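You operate a simulated robot arm through the tools that you are given. There is no shell and no other tool. Be economical: measure what you need, move in short steps, check, and stop when the job is done.

Carry out the task below with a simulated robot arm. There is one attempt and no reset: what you move stays moved.

## Task
Swap the jet in the stand for the one on the card and flush it clean.
Fine: The old jet goes on the small mat. Lock the new one in, open the tap to pump and shut it after.

Only the result counts: the job must be done as asked and must still hold three seconds after the hand-in. Knocking over, shifting, dropping, spilling or breaking anything else fails it.

## Robot
A 6-joint arm with a two-finger parallel gripper, fixed in place. Base frame: the origin is at the foot of the arm, x ahead of it, y to its left, z up; the work surface is at about z = 780. Lengths are in mm, angles in degrees, forces in N, time in s.
With the tool pointing down near the work surface it reaches from about 240 to 640 mm from the base axis. Its first joint turns from -66.0 to 66.0 degrees. Payload 2.7 kg.
Tool frame: the origin (TCP) lies between the finger pads and is the grasp point; the fingertips stand 23 mm ahead of it; z points along the fingers, y is the line along which they close. The gripper opens to 94 mm. The fingers are 38 mm wide and 10 mm thick; the gripper's body (54 by 96 mm) begins 39 mm behind the TCP.
Orientation is that of the tool frame in the base frame, as [roll, pitch, yaw] about the fixed x, y, z axes, in that order (R = Rz(yaw) Ry(pitch) Rx(roll)). With the fingers straight down and closing along the base's y, the tool's x points along the base's -x, its y along +y and its z along -z.

## Interface
- The arm moves only by the tool move_arm. Its argument "plan" is a list of rows, each an object of numbers (a shift or turn left out is 0, a gripper value left out holds the last): "grip": the closure, from 0 (fully open) to 1 (shut); "tx", "ty", "tz": the shift along the tool's x, y, z in mm; "rx", "ry", "rz": the turn, a rotation vector about the tool's x, y, z in degrees. In form: [{"grip": .., "tx": .., "ty": .., "tz": .., "rx": .., "ry": .., "rz": ..}, ...]. A call has 1 to 12 rows; each row shifts and turns the commanded pose from where the row before left it, along the tool's axes as they then stand. A row lasts 0.2 s, in which the tool goes at most 50 mm and 8.6 degrees; a call with a longer step from one row to the next is refused whole, and so is a gripper value outside its range. Where a pose cannot be reached the arm comes as near as it can. A force on the tool above 70 N (or 10 N above the force at the start of the call, whichever is more), or a blocked arm, ends the call early, and 0.2 s more pass. Each finger travels about 45 mm/s and halts on what it meets, pressing with about 44 N; the grip force reading is that of the motor and also rises with nothing between the fingers. The clock runs only during rows and for 0.2 s after the last one: add rows that do not move to give the fingers time. It gives the time, the measured TCP pose, the force on the tool (base axes), the opening and the grip force at its end, in the units of the frame above (readings bear some noise), with the torque about the TCP (base axes, N m) and any sound that the robot's microphone picked up, and new pictures: "show" is both (left out), scene, wrist or none.
- Cameras (640 x 400 px; columns grow to the right, rows downward): "scene" is fixed at [95.7, -437.3, 1402]; the picture's right is [0.64, -0.77, 0.00], its down [-0.53, -0.44, -0.73] and it looks along [0.56, 0.46, -0.69] (base axes); focal length 282 px, centre (320, 200). "wrist" rides on the gripper at [86, 16, -74] in the tool frame; the picture's right is [-0.18, 0.98, 0.00], its down [-0.58, -0.11, -0.81] and it looks along [-0.79, -0.15, 0.59] (tool axes); focal length 243 px, centre (320, 200). There is no depth. A picture from a camera that has moved, and an enlarged one, comes with that camera's place and axes in the base frame and with its lens. The place of the scene camera against the robot may be out by one fixed shift of up to 25 mm in any direction.
- zoom(camera, box): a new picture of the part [left, top, right, bottom] of that camera's present view, enlarged. It takes no simulated time.
- hand_in(): hands the job in; it is judged then, once.

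Go step by step. Nothing tells you positions but the pictures and the camera data: compare them with the known pose of the tool, close in by small moves and look again before you grip or let go. The budget is 120 turns and 200 pictures, counting those below and the enlarged ones. Unless the task says otherwise, let go and move clear before handing in, and close with one line.

The tools are called after "Call:" by a JSON object that holds its "api" and its "payload". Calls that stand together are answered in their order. move_arm: Moves the arm, as the interface text tells. Its arguments: {"type":"object","properties":{"plan":{"type":"array"},"show":{"type":"string","enum":["both","scene","wrist","none"]}},"required":["plan"]} The other tools are called the same way: zoom (camera, box) takes an enlarged picture of a part of a camera's view; hand_in () hands the job in.

At the start:

```text
time: 0.0
eef_pos: [339.0, 236.4, 1144.0]
ee_rot: [179.9, 0.0, 179.9]
wrist_force: [0.1, -0.1, 0.0]
wrist_torque: [-0.03, 0.0, 0.02]
finger_gap: 94.1
grasp_force: 0.0
```

scene: 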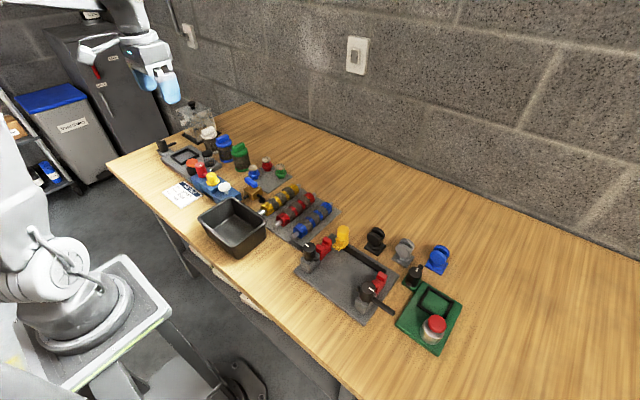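
wrist: 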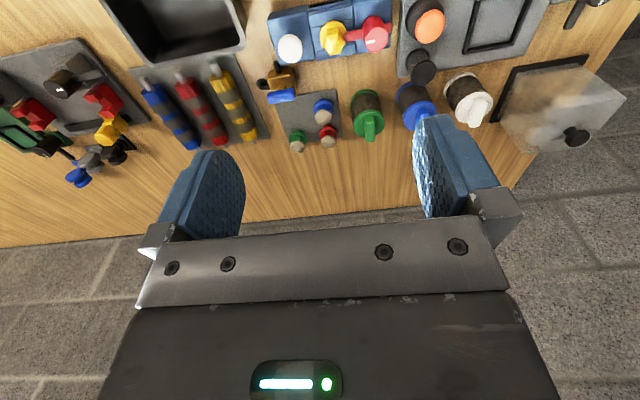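

The bench holds many items; I'll zoom to identify the stand, card, jets, mat and tap.

Call:
{"api": "zoom", "payload": {"camera": "scene", "box": [140, 90, 300, 210]}}

Call:
{"api": "zoom", "payload": {"camera": "scene", "box": [240, 170, 360, 260]}}

Call:
{"api": "zoom", "payload": {"camera": "scene", "box": [290, 210, 470, 360]}}

Call:
{"api": "zoom", "payload": {"camera": "wrist", "box": [240, 0, 640, 180]}}

Call:
{"api": "zoom", "payload": {"camera": "wrist", "box": [0, 0, 280, 190]}}

```text
3.33 times, centred on (220, 150) of scene
camera zoom: at [95.7, -437.3, 1402.0], right [0.64, -0.77, 0.0], down [-0.53, -0.44, -0.73], along [0.56, 0.46, -0.69], focal length 939 px, centre (653, 367)
```

zoom: 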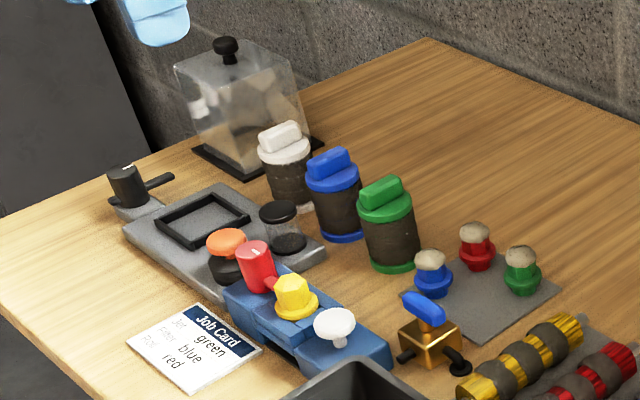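

```text
4.44 times, centred on (300, 215) of scene
camera zoom: at [95.7, -437.3, 1402.0], right [0.64, -0.77, 0.0], down [-0.53, -0.44, -0.73], along [0.56, 0.46, -0.69], focal length 1252 px, centre (409, 133)
```

zoom: 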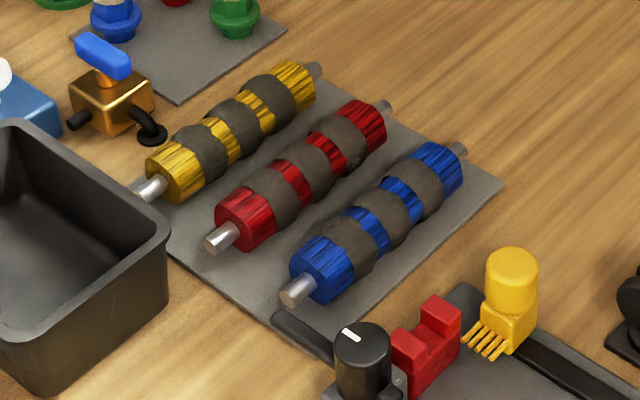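

```text
2.67 times, centred on (380, 285) of scene
camera zoom: at [95.7, -437.3, 1402.0], right [0.64, -0.77, 0.0], down [-0.53, -0.44, -0.73], along [0.56, 0.46, -0.69], focal length 751 px, centre (160, -27)
```

zoom: 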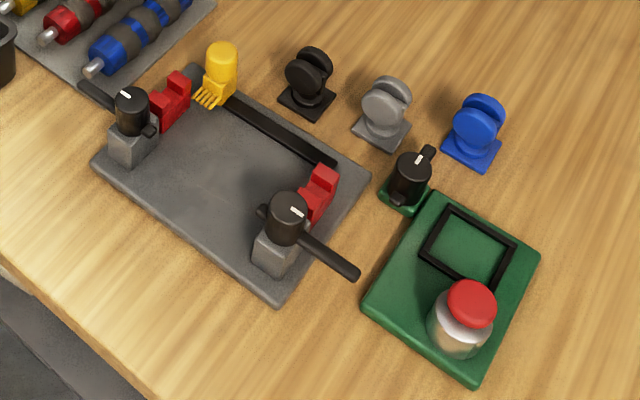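

```text
1.60 times, centred on (440, 90) of wrist
camera zoom: at [253.6, 250.9, 1218.8], right [0.18, 0.98, 0.0], down [0.58, -0.11, 0.81], along [0.79, -0.15, -0.59], focal length 388 px, centre (128, 376)
```

zoom: 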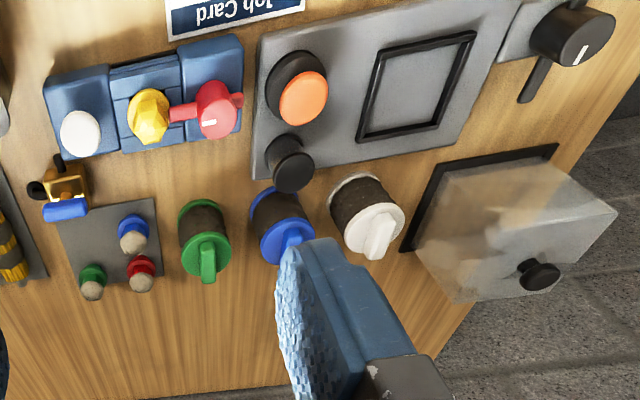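

```text
2.11 times, centred on (140, 95) of wrist
camera zoom: at [253.6, 250.9, 1218.8], right [0.18, 0.98, 0.0], down [0.58, -0.11, 0.81], along [0.79, -0.15, -0.59], focal length 511 px, centre (699, 421)
```

zoom: 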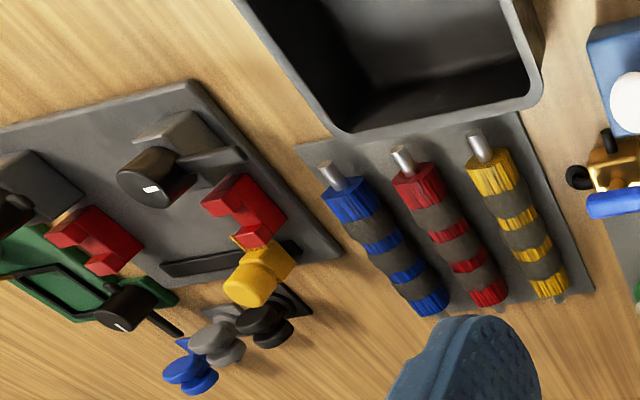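

The blue stand holds a yellow jet with a red lever and white knob beside it. Blue, red and green jets stand on a small grey mat. I'll read the card and look closer.

Call:
{"api": "zoom", "payload": {"camera": "scene", "box": [168, 176, 208, 210]}}

Call:
{"api": "zoom", "payload": {"camera": "scene", "box": [190, 150, 260, 200]}}

Call:
{"api": "zoom", "payload": {"camera": "wrist", "box": [250, 0, 410, 160]}}

```text
11.76 times, centred on (188, 193) of scene
camera zoom: at [95.7, -437.3, 1402.0], right [0.64, -0.77, 0.0], down [-0.53, -0.44, -0.73], along [0.56, 0.46, -0.69], focal length 3315 px, centre (1873, 282)
```

zoom: 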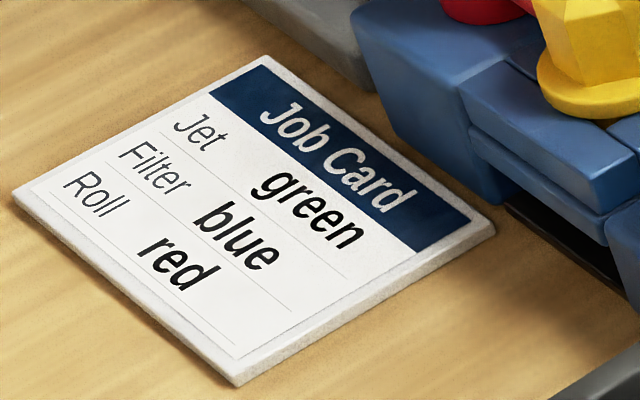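

```text
8.00 times, centred on (225, 175) of scene
camera zoom: at [95.7, -437.3, 1402.0], right [0.64, -0.77, 0.0], down [-0.53, -0.44, -0.73], along [0.56, 0.46, -0.69], focal length 2254 px, centre (1080, 400)
```

zoom: 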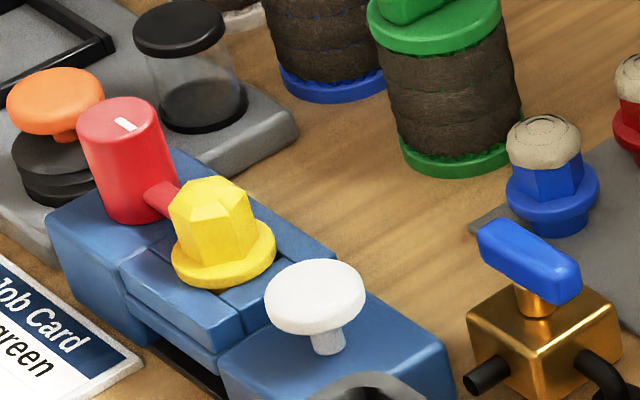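

```text
2.50 times, centred on (330, 80) of wrist
camera zoom: at [253.6, 250.9, 1218.8], right [0.18, 0.98, 0.0], down [0.58, -0.11, 0.81], along [0.79, -0.15, -0.59], focal length 606 px, centre (295, 500)
```

zoom: 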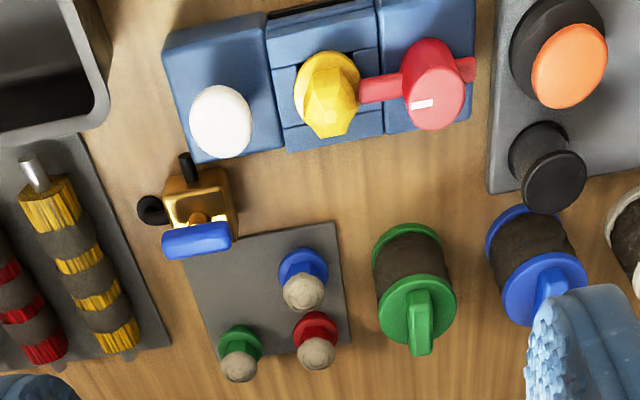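

The card asks for the green jet. The stand has the yellow jet under a red clamp, and the spare corner of the mat is near (531,148). I'll go lower for a better view of the stand.

Call:
{"api": "move_arm", "payload": {"plan": [{"tz": 45, "tx": 5}, {"tz": 45, "tx": 5}, {"tz": 45, "tx": 5}, {"tz": 45}, {"tx": 0}], "show": "both"}}

```text
time: 1.2
eef_pos: [323.8, 237.6, 964.1]
ee_rot: [179.9, 0.2, 179.9]
wrist_force: [-0.2, -0.6, 0.3]
wrist_torque: [-0.01, 0.0, 0.0]
finger_gap: 94.0
grasp_force: 0.1
camera wrist: at [237.4, 253.2, 1037.4], right [0.18, 0.98, 0.0], down [0.58, -0.11, 0.81], along [0.79, -0.15, -0.59], focal length 243 px, centre (320, 200)
```

scene: 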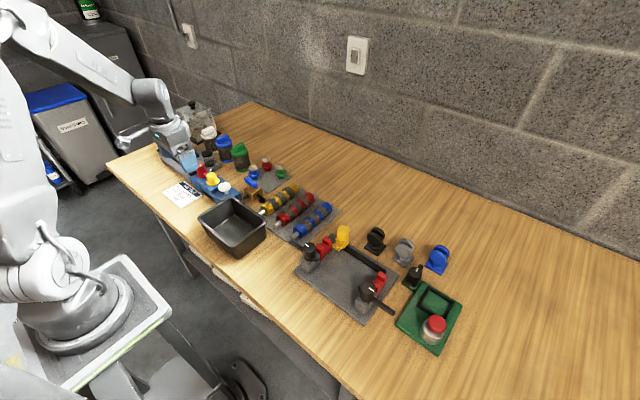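
wrist: 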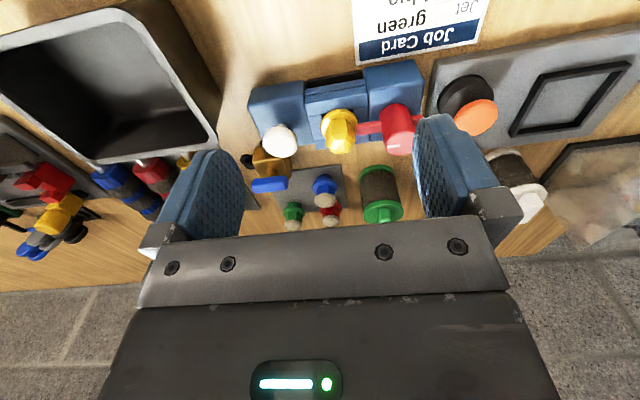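

Call:
{"api": "zoom", "payload": {"camera": "wrist", "box": [230, 50, 430, 240]}}

```text
2.11 times, centred on (330, 145) of wrist
camera zoom: at [237.4, 253.2, 1037.4], right [0.18, 0.98, 0.0], down [0.58, -0.11, 0.81], along [0.79, -0.15, -0.59], focal length 511 px, centre (299, 316)
```

zoom: 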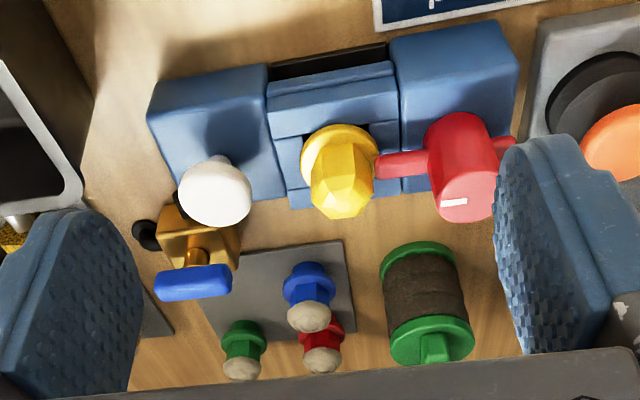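

Call:
{"api": "zoom", "payload": {"camera": "scene", "box": [190, 155, 250, 205]}}

Call:
{"api": "zoom", "payload": {"camera": "scene", "box": [235, 150, 300, 200]}}

```text
8.00 times, centred on (220, 180) of scene
camera zoom: at [95.7, -437.3, 1402.0], right [0.64, -0.77, 0.0], down [-0.53, -0.44, -0.73], along [0.56, 0.46, -0.69], focal length 2254 px, centre (1120, 360)
```

zoom: 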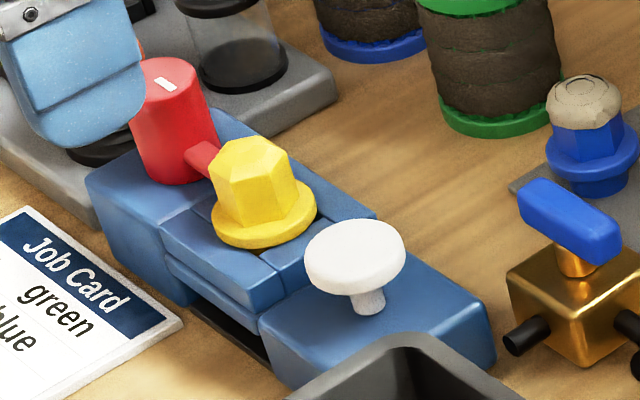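

```text
8.00 times, centred on (268, 175) of scene
camera zoom: at [95.7, -437.3, 1402.0], right [0.64, -0.77, 0.0], down [-0.53, -0.44, -0.73], along [0.56, 0.46, -0.69], focal length 2254 px, centre (740, 400)
```

zoom: 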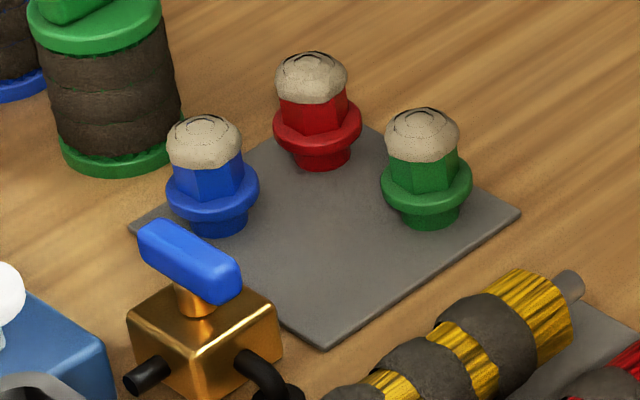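

The clamp bar lies over the yellow jet's flange. I'll turn the gripper so it closes along x, clear of the bar, and look from the left side.

Call:
{"api": "move_arm", "payload": {"plan": [{"rz": 8.2}, {"rz": 8.2}, {"rz": 8.2}, {"rz": 8.2}, {"rz": 8.2}, {"rz": 8.2}, {"rz": 8.2}, {"rz": 8.2}, {"rz": 8.2}, {"rz": 8.2}, {"rz": 8.0}, {}], "show": "wrist"}}

```text
time: 3.8
eef_pos: [324.0, 236.0, 964.1]
ee_rot: [179.9, 0.0, 89.9]
wrist_force: [0.4, 0.1, 0.3]
wrist_torque: [0.02, 0.02, 0.0]
finger_gap: 94.1
grasp_force: 0.0
camera wrist: at [341.4, 321.3, 1039.0], right [0.98, -0.19, 0.0], down [-0.11, -0.58, 0.8], along [-0.15, -0.79, -0.59], focal length 243 px, centre (320, 200)
```

wrist: 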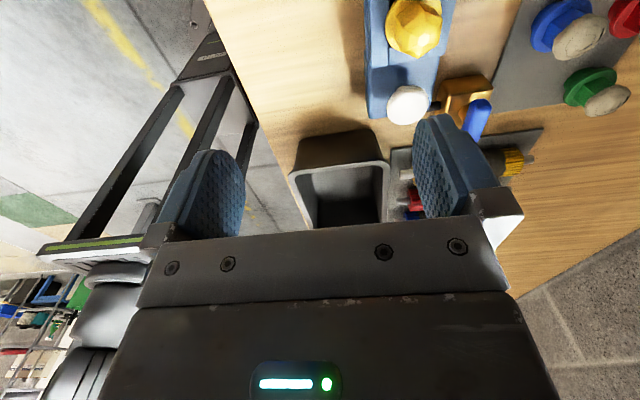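

Call:
{"api": "move_arm", "payload": {"plan": [{"ty": 35, "tx": 29, "tz": 10}, {"ty": 34, "tx": 28, "tz": 10}, {}], "show": "wrist"}}

Call:
{"api": "zoom", "payload": {"camera": "wrist", "box": [220, 20, 440, 240]}}

Call:
{"api": "zoom", "payload": {"camera": "scene", "box": [180, 145, 250, 205]}}

```text
time: 4.6
eef_pos: [393.7, 294.2, 942.3]
ee_rot: [-180.0, -0.1, 90.0]
wrist_force: [-0.1, -0.1, 0.7]
wrist_torque: [0.0, -0.04, -0.02]
finger_gap: 93.9
grasp_force: 0.1
camera wrist: at [410.2, 379.1, 1017.3], right [0.98, -0.18, 0.0], down [-0.11, -0.58, 0.81], along [-0.15, -0.79, -0.59], focal length 243 px, centre (320, 200)
```

wrist: 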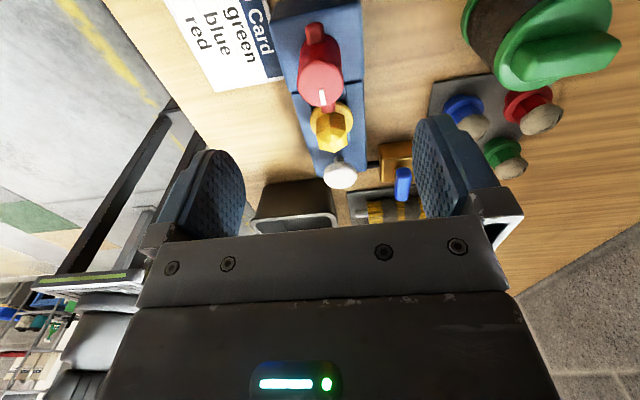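

```text
1.82 times, centred on (330, 130) of wrist
camera zoom: at [410.2, 379.1, 1017.3], right [0.98, -0.18, 0.0], down [-0.11, -0.58, 0.81], along [-0.15, -0.79, -0.59], focal length 441 px, centre (302, 327)
```

zoom: 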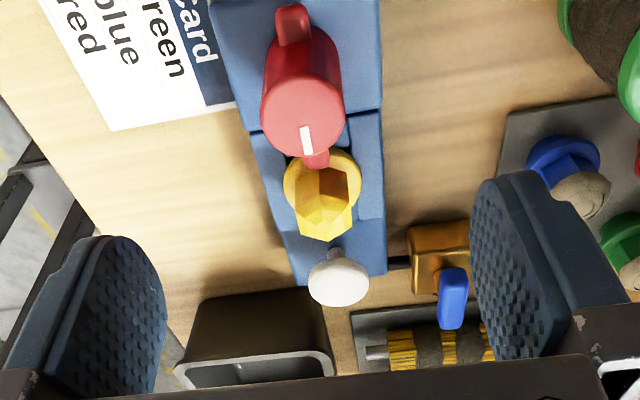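

```text
6.67 times, centred on (215, 175) of scene
camera zoom: at [95.7, -437.3, 1402.0], right [0.64, -0.77, 0.0], down [-0.53, -0.44, -0.73], along [0.56, 0.46, -0.69], focal length 1878 px, centre (1020, 367)
```

zoom: 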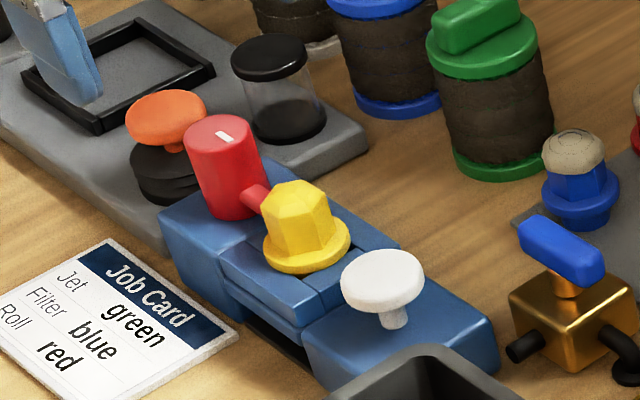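

The knob axis is near (395,300.5), top at z≈870. I'll descend around it with the fingers partly closed and check before gripping.

Call:
{"api": "move_arm", "payload": {"plan": [{"grip": 0.4, "tx": 6.3, "ty": 1}, {"tz": 25}, {"tz": 25}, {}], "show": "both"}}

Call:
{"api": "zoom", "payload": {"camera": "wrist", "box": [200, 20, 440, 240]}}

Call:
{"api": "zoom", "payload": {"camera": "scene", "box": [170, 125, 250, 195]}}

```text
time: 5.6
eef_pos: [395.0, 298.8, 893.9]
ee_rot: [180.0, -0.1, 90.0]
wrist_force: [-0.8, -0.2, 0.3]
wrist_torque: [0.0, 0.02, 0.01]
finger_gap: 56.3
grasp_force: 0.1
camera wrist: at [411.9, 384.7, 968.2], right [0.98, -0.18, 0.0], down [-0.11, -0.58, 0.8], along [-0.15, -0.79, -0.59], focal length 243 px, centre (320, 200)
```

scene: 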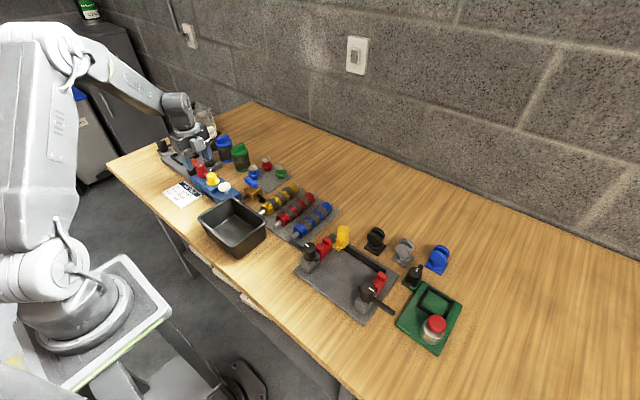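
wrist: 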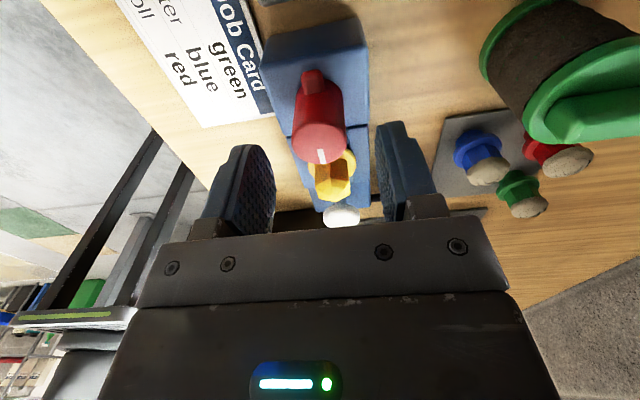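

```text
1.82 times, centred on (320, 130) of wrist
camera zoom: at [411.9, 384.7, 968.2], right [0.98, -0.18, 0.0], down [-0.11, -0.58, 0.8], along [-0.15, -0.79, -0.59], focal length 441 px, centre (320, 327)
```

zoom: 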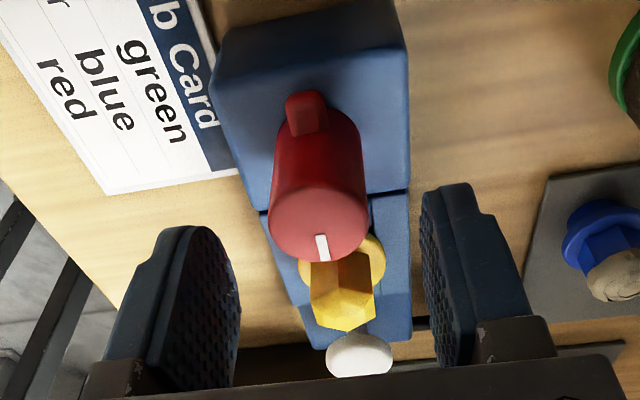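

```text
5.71 times, centred on (210, 160) of scene
camera zoom: at [95.7, -437.3, 1402.0], right [0.64, -0.77, 0.0], down [-0.53, -0.44, -0.73], along [0.56, 0.46, -0.69], focal length 1610 px, centre (949, 429)
```

zoom: 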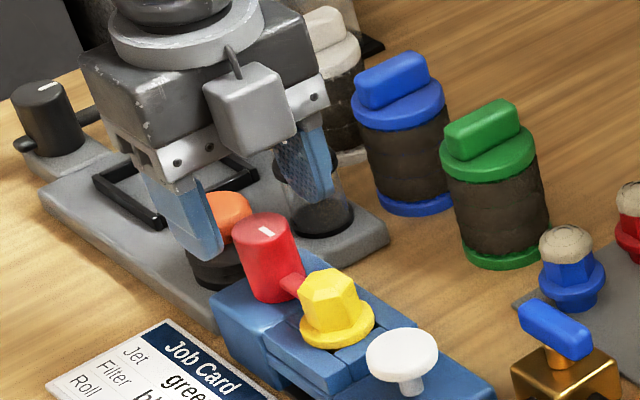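

The knob is centred between the fingers. Going down to z≈858 and gripping.

Call:
{"api": "move_arm", "payload": {"plan": [{"tx": 2, "tz": 18}, {"tz": 18}, {}, {"grip": 1}, {"grip": 1}, {"grip": 1}, {"grip": 1}], "show": "both"}}

```text
time: 7.2
eef_pos: [394.5, 302.2, 857.9]
ee_rot: [179.9, -0.2, 90.0]
wrist_force: [7.0, 0.8, -4.8]
wrist_torque: [0.2, -0.15, 0.05]
finger_gap: 29.5
grasp_force: 44.8
camera wrist: at [411.5, 387.6, 932.6], right [0.98, -0.18, 0.0], down [-0.11, -0.58, 0.8], along [-0.15, -0.79, -0.59], focal length 243 px, centre (320, 200)
```

scene: 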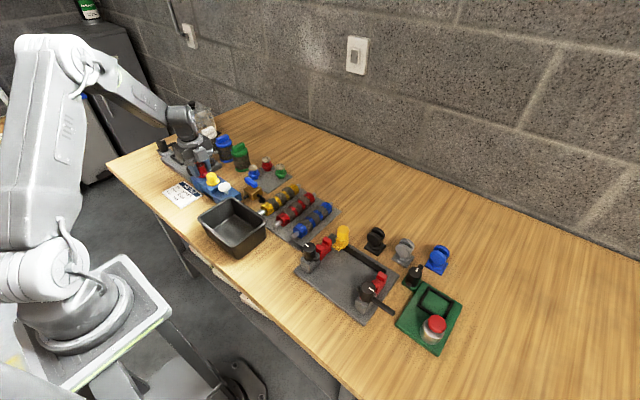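
wrist: 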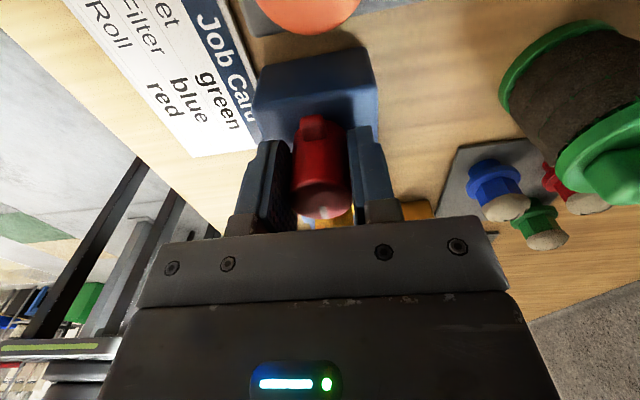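

The knob is held (29.5 mm). I'll try turning it counter-clockwise a bit and read the torque.

Call:
{"api": "move_arm", "payload": {"plan": [{"rz": -5}, {"rz": -5}, {"rz": -5}, {}], "show": "wrist"}}

```text
time: 8.2
eef_pos: [394.6, 302.2, 857.1]
ee_rot: [179.8, -0.2, 105.1]
wrist_force: [8.6, 6.3, -9.7]
wrist_torque: [0.73, -0.03, 0.05]
finger_gap: 29.6
grasp_force: 44.9
camera wrist: at [388.0, 388.8, 932.5], right [1.0, 0.08, 0.0], down [0.05, -0.59, 0.8], along [0.06, -0.8, -0.59], focal length 243 px, centre (320, 200)
```

wrist: 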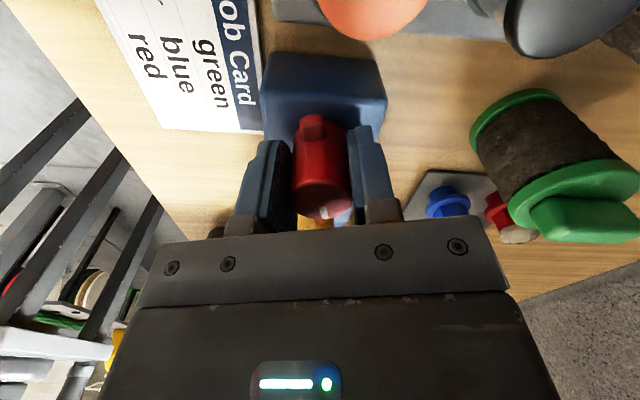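

The knob turns with the gripper. I'll carry on toward 90°.

Call:
{"api": "move_arm", "payload": {"plan": [{"rz": -8}, {"rz": -8}, {"rz": -8}, {"rz": -8}, {"rz": -8}, {}], "show": "wrist"}}

```text
time: 9.6
eef_pos: [393.9, 301.3, 857.6]
ee_rot: [-179.8, -0.2, 145.2]
wrist_force: [-16.4, -5.6, -5.0]
wrist_torque: [-0.04, -0.98, -0.03]
finger_gap: 29.7
grasp_force: 44.9
camera wrist: at [332.5, 363.4, 932.5], right [0.71, 0.7, 0.0], down [0.42, -0.42, 0.81], along [0.56, -0.58, -0.59], focal length 243 px, centre (320, 200)
```

wrist: 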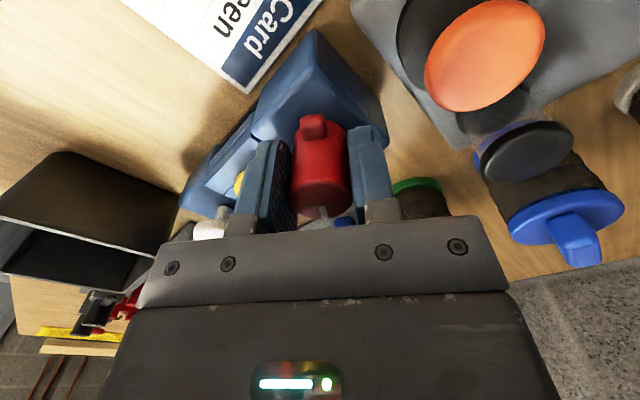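

Call:
{"api": "move_arm", "payload": {"plan": [{"rz": -8}, {"rz": -8}, {"rz": -8}, {"rz": -8}, {"rz": -3}, {}], "show": "both"}}

Call:
{"api": "zoom", "payload": {"camera": "scene", "box": [170, 135, 250, 205]}}

```text
time: 11.0
eef_pos: [392.1, 300.6, 858.5]
ee_rot: [-180.0, -0.4, -179.9]
wrist_force: [-23.4, -10.0, 4.1]
wrist_torque: [0.06, 0.27, -0.09]
finger_gap: 29.7
grasp_force: 45.4
camera wrist: at [307.5, 315.7, 932.7], right [0.18, 0.98, 0.0], down [0.59, -0.11, 0.8], along [0.79, -0.15, -0.59], focal length 243 px, centre (320, 200)
```

scene: 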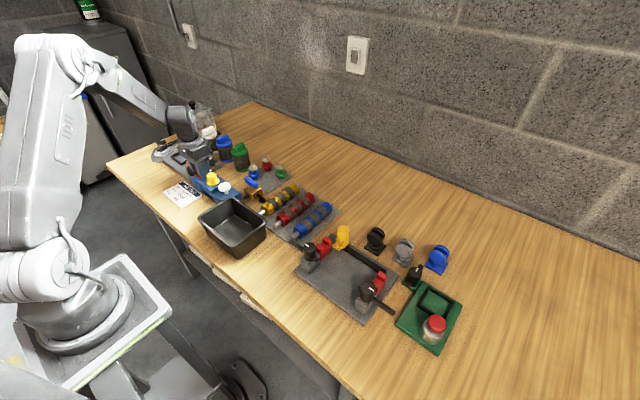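
wrist: 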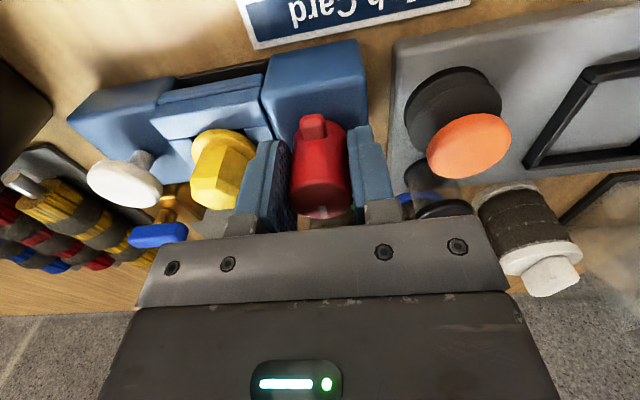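

```text
5.71 times, centred on (210, 170) of scene
camera zoom: at [95.1, -437.6, 1401.9], right [0.64, -0.77, 0.0], down [-0.53, -0.44, -0.73], along [0.56, 0.46, -0.69], focal length 1610 px, centre (949, 371)
```

zoom: 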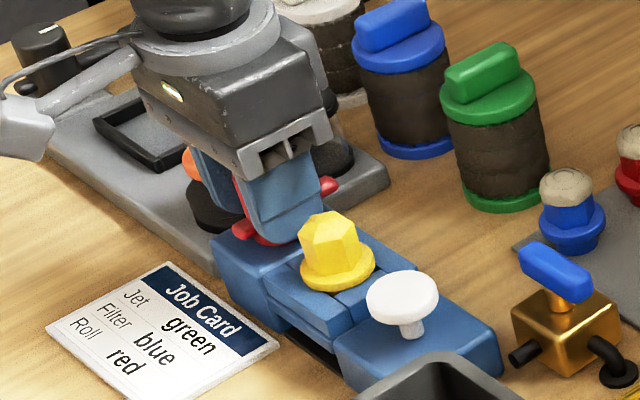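

The bar now points away from the jet, so it is free. I'll release with a small opening and rise.

Call:
{"api": "move_arm", "payload": {"plan": [{"grip": 0.57}, {"grip": 0.57}, {"tz": -20}, {"tz": -40}, {"tz": -40}, {}], "show": "both"}}

Call:
{"api": "zoom", "payload": {"camera": "wrist", "box": [180, 50, 440, 240]}}

Call:
{"api": "zoom", "payload": {"camera": "scene", "box": [180, 150, 250, 205]}}

```text
time: 12.4
eef_pos: [393.4, 303.3, 958.9]
ee_rot: [179.9, 0.0, -179.9]
wrist_force: [0.2, -1.2, 0.1]
wrist_torque: [-0.03, -0.02, -0.03]
finger_gap: 40.1
grasp_force: 0.1
camera wrist: at [308.5, 317.8, 1033.8], right [0.18, 0.98, 0.0], down [0.58, -0.11, 0.81], along [0.79, -0.15, -0.59], focal length 243 px, centre (320, 200)
```

scene: 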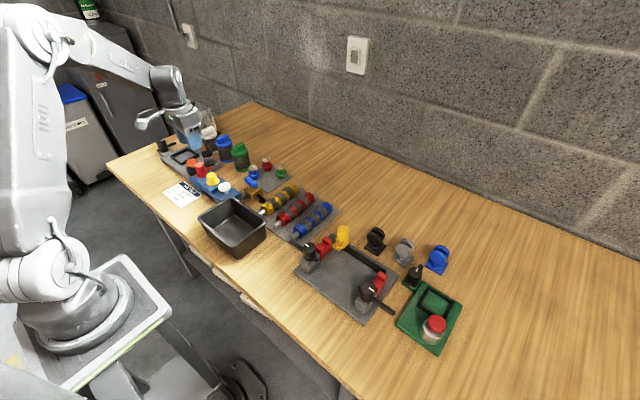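
wrist: 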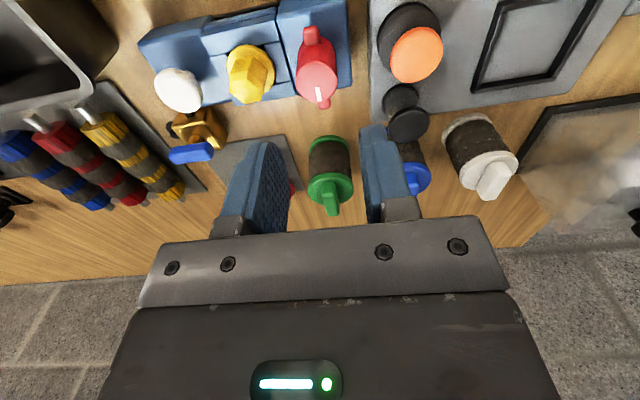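

```text
2.11 times, centred on (310, 145) of wrist
camera zoom: at [308.5, 317.8, 1033.8], right [0.18, 0.98, 0.0], down [0.58, -0.11, 0.81], along [0.79, -0.15, -0.59], focal length 511 px, centre (341, 316)
```

zoom: 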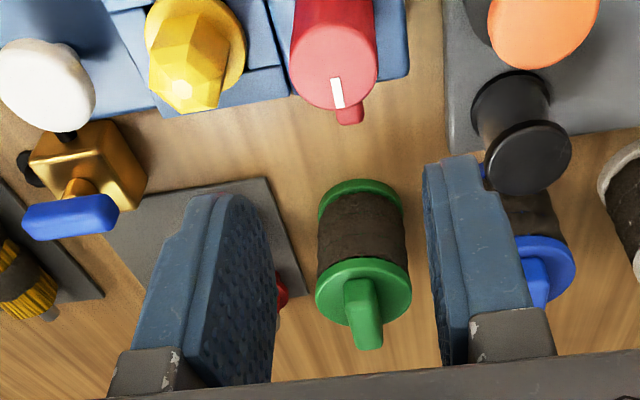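

```text
7.27 times, centred on (215, 178) of scene
camera zoom: at [95.7, -437.3, 1402.0], right [0.64, -0.77, 0.0], down [-0.53, -0.44, -0.73], along [0.56, 0.46, -0.69], focal length 2049 px, centre (1084, 364)
```

zoom: 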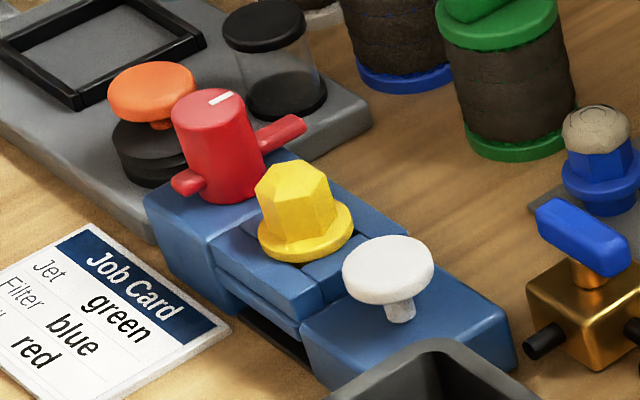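

The clamp stays open. Now I'll line up over the yellow jet at about (393,243.5), with the fingers closing along x.

Call:
{"api": "move_arm", "payload": {"plan": [{"rz": 8.2, "grip": 0.4}, {"rz": 8.2}, {"rz": 8.2}, {"rz": 8.2}, {"rz": 8.2}, {"rz": 8.2}, {"rz": 8.2}, {"rz": 8.2}, {"rz": 8.2}, {"rz": 8.2}, {"rz": 8.0}, {"tx": -45, "tz": 10}], "show": "none"}}

Call:
{"api": "move_arm", "payload": {"plan": [{"tx": -13, "tz": 25}, {}], "show": "wrist"}}

Call:
{"api": "zoom", "payload": {"camera": "wrist", "box": [230, 60, 410, 240]}}

Call:
{"api": "zoom", "payload": {"camera": "scene", "box": [190, 160, 240, 200]}}

```text
time: 15.0
eef_pos: [395.9, 256.2, 949.5]
ee_rot: [179.9, -0.1, 89.8]
wrist_force: [-0.7, 0.2, -1.0]
wrist_torque: [-0.03, 0.01, -0.02]
finger_gap: 56.2
grasp_force: 0.0
```

```text
time: 15.6
eef_pos: [396.0, 244.4, 923.9]
ee_rot: [179.9, -0.2, 90.1]
wrist_force: [0.1, 0.2, -0.1]
wrist_torque: [-0.03, -0.01, 0.02]
finger_gap: 56.2
grasp_force: 0.0
camera wrist: at [412.8, 329.0, 998.7], right [0.98, -0.18, 0.0], down [-0.11, -0.58, 0.8], along [-0.15, -0.79, -0.59], focal length 243 px, centre (320, 200)
```

wrist: 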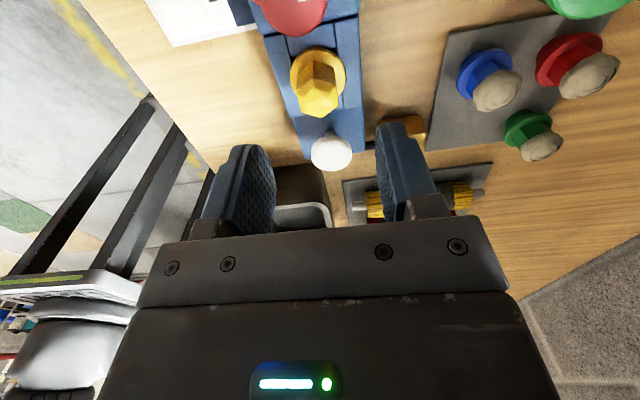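

```text
2.22 times, centred on (320, 150) of wrist
camera zoom: at [412.8, 329.0, 998.7], right [0.98, -0.18, 0.0], down [-0.11, -0.58, 0.8], along [-0.15, -0.79, -0.59], focal length 539 px, centre (320, 311)
```

zoom: 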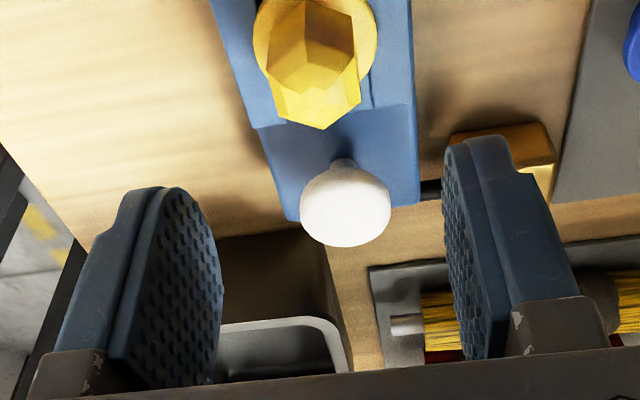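

```text
10.00 times, centred on (215, 180) of scene
camera zoom: at [95.7, -437.3, 1402.0], right [0.64, -0.77, 0.0], down [-0.53, -0.44, -0.73], along [0.56, 0.46, -0.69], focal length 2818 px, centre (1370, 400)
```

zoom: 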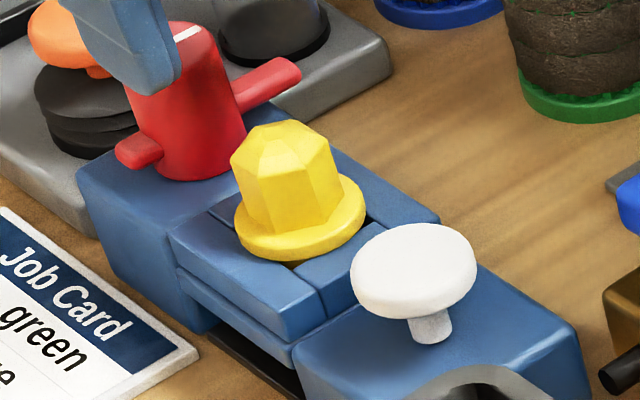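

The hex flats face ±x, so this grip direction suits. The jet is at about (395,244), so I'll go down part way.

Call:
{"api": "move_arm", "payload": {"plan": [{"ty": -1, "tz": 22}, {"tz": 22}, {}], "show": "wrist"}}

Call:
{"api": "zoom", "payload": {"camera": "wrist", "box": [230, 60, 410, 240]}}

Call:
{"api": "zoom", "payload": {"camera": "scene", "box": [190, 150, 240, 190]}}

```text
time: 16.4
eef_pos: [395.4, 245.5, 880.0]
ee_rot: [-179.9, -0.2, 90.0]
wrist_force: [0.0, -0.8, 0.3]
wrist_torque: [0.0, -0.01, 0.0]
finger_gap: 56.5
grasp_force: 0.1
camera wrist: at [411.6, 330.2, 954.7], right [0.98, -0.18, 0.0], down [-0.11, -0.58, 0.8], along [-0.15, -0.79, -0.59], focal length 243 px, centre (320, 200)
```

wrist: 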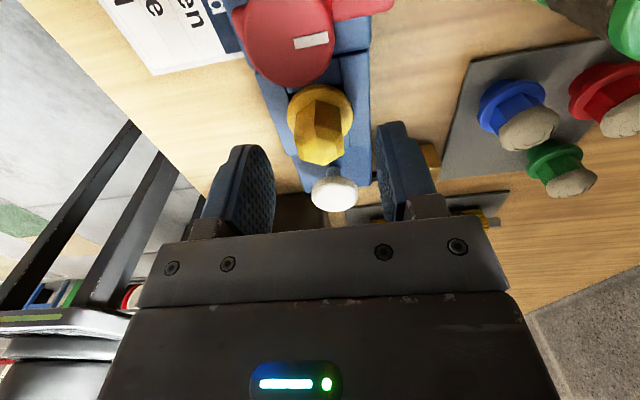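

```text
2.22 times, centred on (320, 150) of wrist
camera zoom: at [411.6, 330.2, 954.7], right [0.98, -0.18, 0.0], down [-0.11, -0.58, 0.8], along [-0.15, -0.79, -0.59], focal length 539 px, centre (320, 311)
```

zoom: 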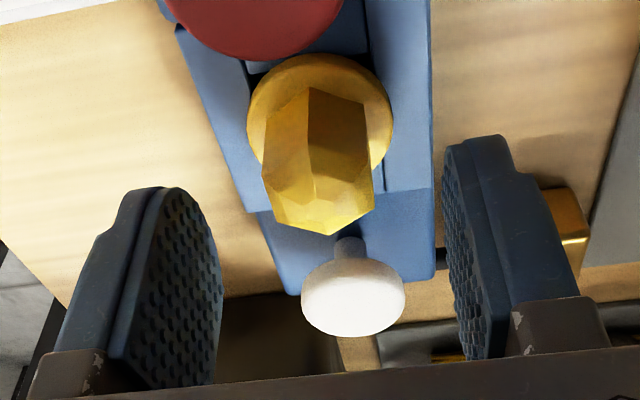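

```text
10.00 times, centred on (215, 170) of scene
camera zoom: at [95.7, -437.3, 1402.0], right [0.64, -0.77, 0.0], down [-0.53, -0.44, -0.73], along [0.56, 0.46, -0.69], focal length 2818 px, centre (1370, 500)
```

zoom: 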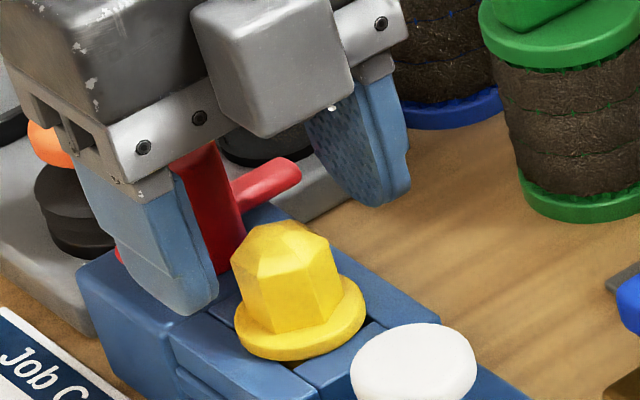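

The flange is near z≈825 and the jet top near 856. I'll descend to TCP 853 and check clearance before gripping.

Call:
{"api": "move_arm", "payload": {"plan": [{"tx": -1, "tz": 14}, {"tz": 13}, {}], "show": "wrist"}}

Call:
{"api": "zoom", "payload": {"camera": "wrist", "box": [230, 60, 410, 240]}}

Call:
{"api": "zoom", "payload": {"camera": "scene", "box": [190, 150, 240, 190]}}

```text
time: 17.2
eef_pos: [394.7, 243.7, 853.5]
ee_rot: [180.0, -0.3, 90.0]
wrist_force: [0.6, 0.5, -0.8]
wrist_torque: [0.0, 0.03, -0.04]
finger_gap: 56.6
grasp_force: 0.0
camera wrist: at [411.1, 328.7, 927.5], right [0.98, -0.18, 0.0], down [-0.11, -0.58, 0.8], along [-0.15, -0.79, -0.59], focal length 243 px, centre (320, 200)
```

wrist: 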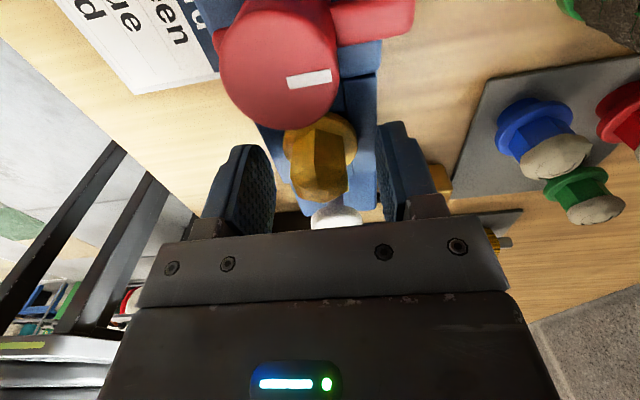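

```text
2.22 times, centred on (320, 150) of wrist
camera zoom: at [411.1, 328.7, 927.5], right [0.98, -0.18, 0.0], down [-0.11, -0.58, 0.8], along [-0.15, -0.79, -0.59], focal length 539 px, centre (320, 311)
```

zoom: 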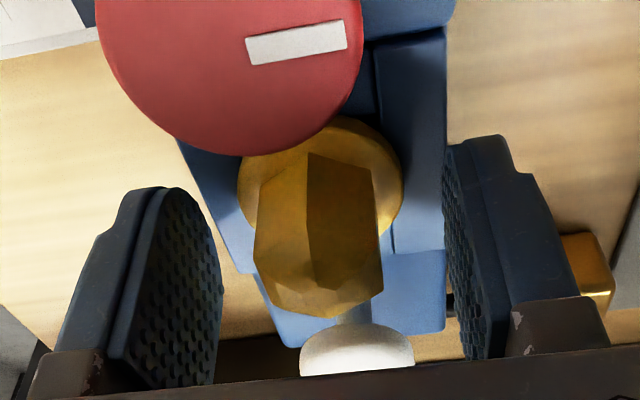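

```text
10.00 times, centred on (215, 170) of scene
camera zoom: at [95.7, -437.3, 1402.0], right [0.64, -0.77, 0.0], down [-0.53, -0.44, -0.73], along [0.56, 0.46, -0.69], focal length 2818 px, centre (1370, 500)
```

zoom: 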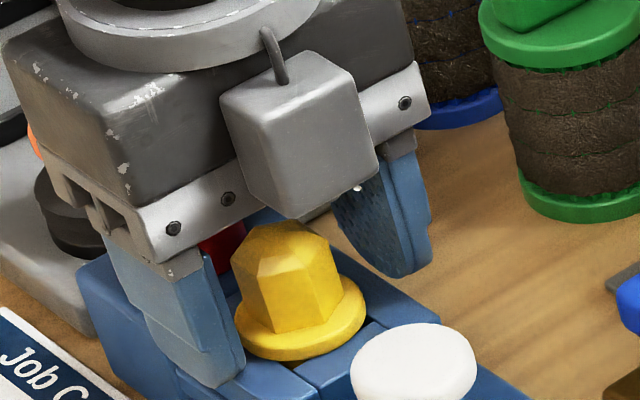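

The fingertips sit just above the flange, astride the hex. Gripping and lifting a little.

Call:
{"api": "move_arm", "payload": {"plan": [{"grip": 1}, {"grip": 1}, {"grip": 1}, {"grip": 1}, {"grip": 1}], "show": "wrist"}}

Call:
{"api": "zoom", "payload": {"camera": "scene", "box": [190, 150, 240, 190]}}

```text
time: 18.4
eef_pos: [393.2, 242.8, 852.6]
ee_rot: [180.0, 0.0, 89.9]
wrist_force: [-1.0, 0.1, -0.5]
wrist_torque: [0.02, -0.01, -0.02]
finger_gap: 37.3
grasp_force: 44.2
camera wrist: at [411.0, 328.6, 927.6], right [0.98, -0.18, 0.0], down [-0.11, -0.58, 0.8], along [-0.15, -0.79, -0.59], focal length 243 px, centre (320, 200)
```

wrist: 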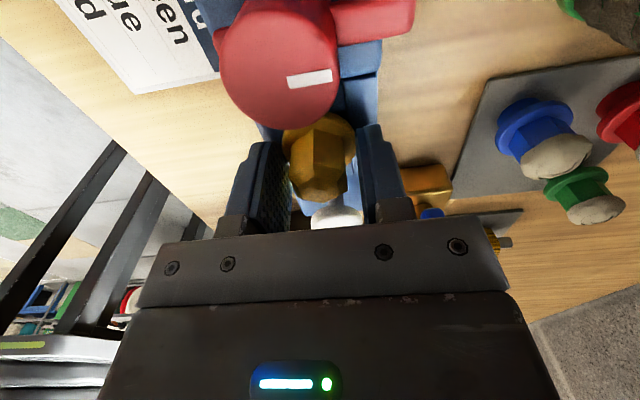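

```text
10.00 times, centred on (215, 170) of scene
camera zoom: at [95.7, -437.3, 1402.0], right [0.64, -0.77, 0.0], down [-0.53, -0.44, -0.73], along [0.56, 0.46, -0.69], focal length 2818 px, centre (1370, 500)
```

zoom: 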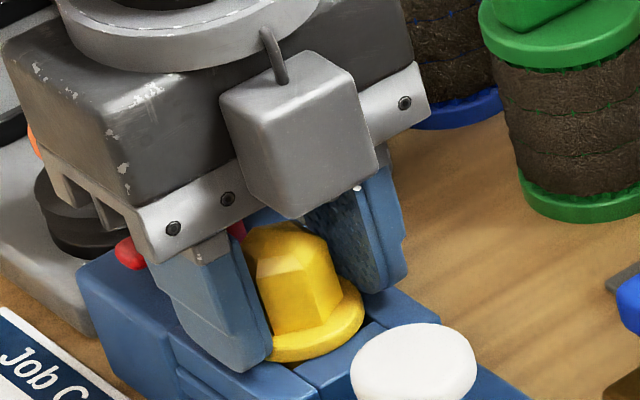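

A 37 mm gap means the tips are on the flange, not the hex. I'll open, rise 6 mm and grip again.

Call:
{"api": "move_arm", "payload": {"plan": [{"grip": 0.45}, {"grip": 0.45}, {"tz": -6}, {}, {"grip": 1}, {"grip": 1}, {"grip": 1}, {"grip": 1}, {"grip": 1}], "show": "wrist"}}

Call:
{"api": "zoom", "payload": {"camera": "scene", "box": [190, 150, 240, 190]}}

```text
time: 20.4
eef_pos: [395.0, 243.1, 859.2]
ee_rot: [180.0, -0.1, 90.1]
wrist_force: [-0.3, -0.7, 0.4]
wrist_torque: [0.0, 0.02, 0.0]
finger_gap: 27.5
grasp_force: 43.6
camera wrist: at [411.0, 328.3, 933.8], right [0.98, -0.18, 0.0], down [-0.11, -0.58, 0.8], along [-0.15, -0.79, -0.59], focal length 243 px, centre (320, 200)
```

wrist: 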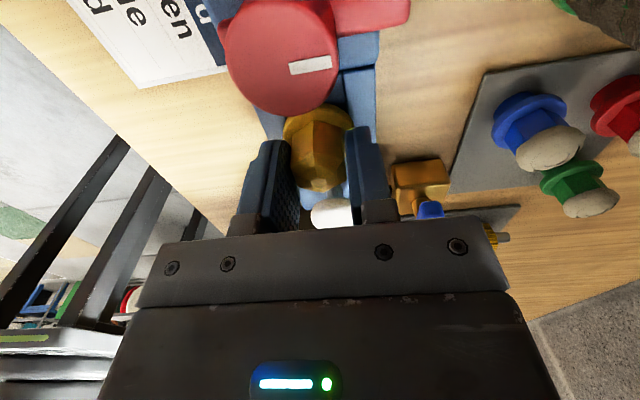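

```text
10.00 times, centred on (215, 170) of scene
camera zoom: at [95.7, -437.3, 1402.0], right [0.64, -0.77, 0.0], down [-0.53, -0.44, -0.73], along [0.56, 0.46, -0.69], focal length 2818 px, centre (1370, 500)
```

zoom: 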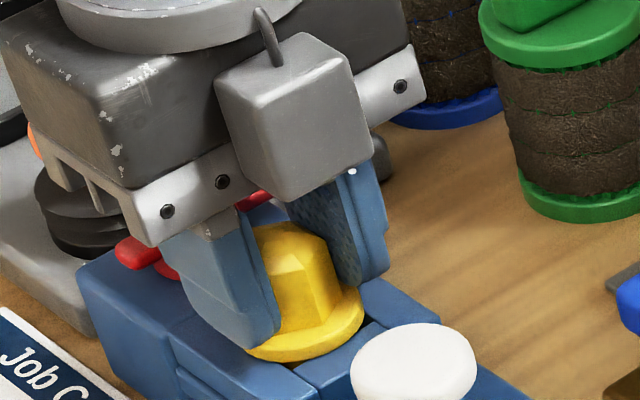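

The hex is now held at 27.5 mm. Lifting straight up.

Call:
{"api": "move_arm", "payload": {"plan": [{"tz": -10}, {"tz": -20}, {"tz": -30}, {"tz": -30}, {}], "show": "both"}}

Call:
{"api": "zoom", "payload": {"camera": "scene", "box": [190, 140, 250, 190]}}

Call:
{"api": "zoom", "payload": {"camera": "wrist", "box": [230, 60, 410, 240]}}

```text
time: 21.6
eef_pos: [393.0, 242.1, 948.2]
ee_rot: [180.0, -0.1, 89.9]
wrist_force: [-0.3, -0.3, 0.0]
wrist_torque: [-0.02, -0.01, 0.04]
finger_gap: 28.0
grasp_force: 44.1
camera wrist: at [409.8, 327.8, 1022.7], right [0.98, -0.18, 0.0], down [-0.11, -0.58, 0.8], along [-0.15, -0.79, -0.59], focal length 243 px, centre (320, 200)
```

scene: 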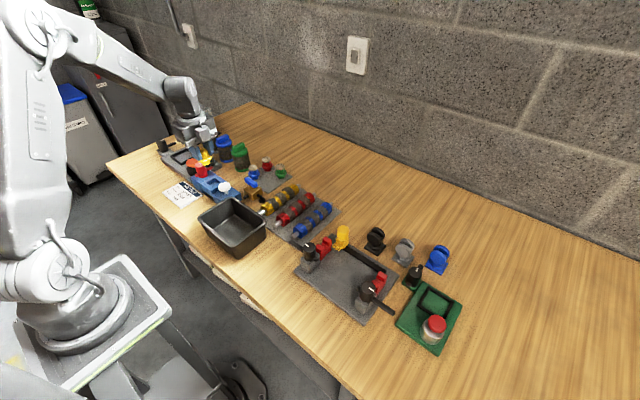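
wrist: 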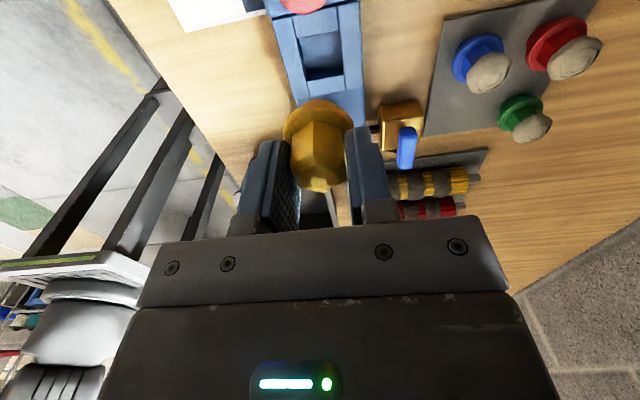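

```text
8.00 times, centred on (220, 165) of scene
camera zoom: at [95.7, -437.3, 1402.0], right [0.64, -0.77, 0.0], down [-0.53, -0.44, -0.73], along [0.56, 0.46, -0.69], focal length 2254 px, centre (1120, 480)
```

zoom: 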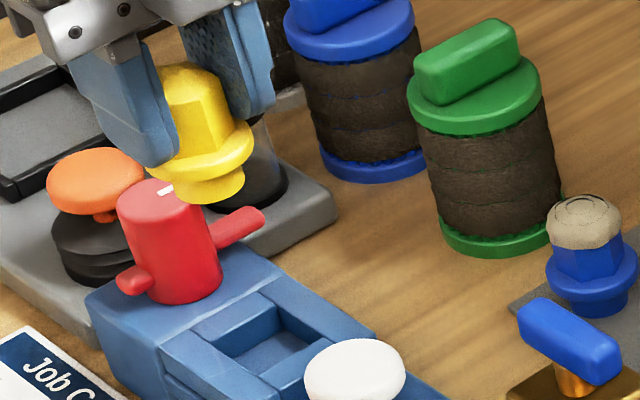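

```text
2.22 times, centred on (320, 150) of wrist
camera zoom: at [409.8, 327.8, 1022.7], right [0.98, -0.18, 0.0], down [-0.11, -0.58, 0.8], along [-0.15, -0.79, -0.59], focal length 539 px, centre (320, 311)
```

zoom: 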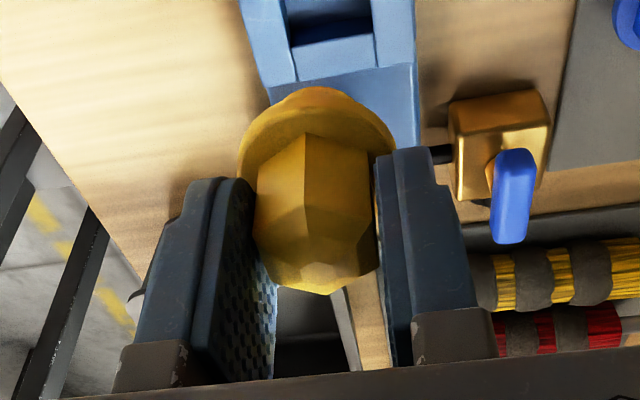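

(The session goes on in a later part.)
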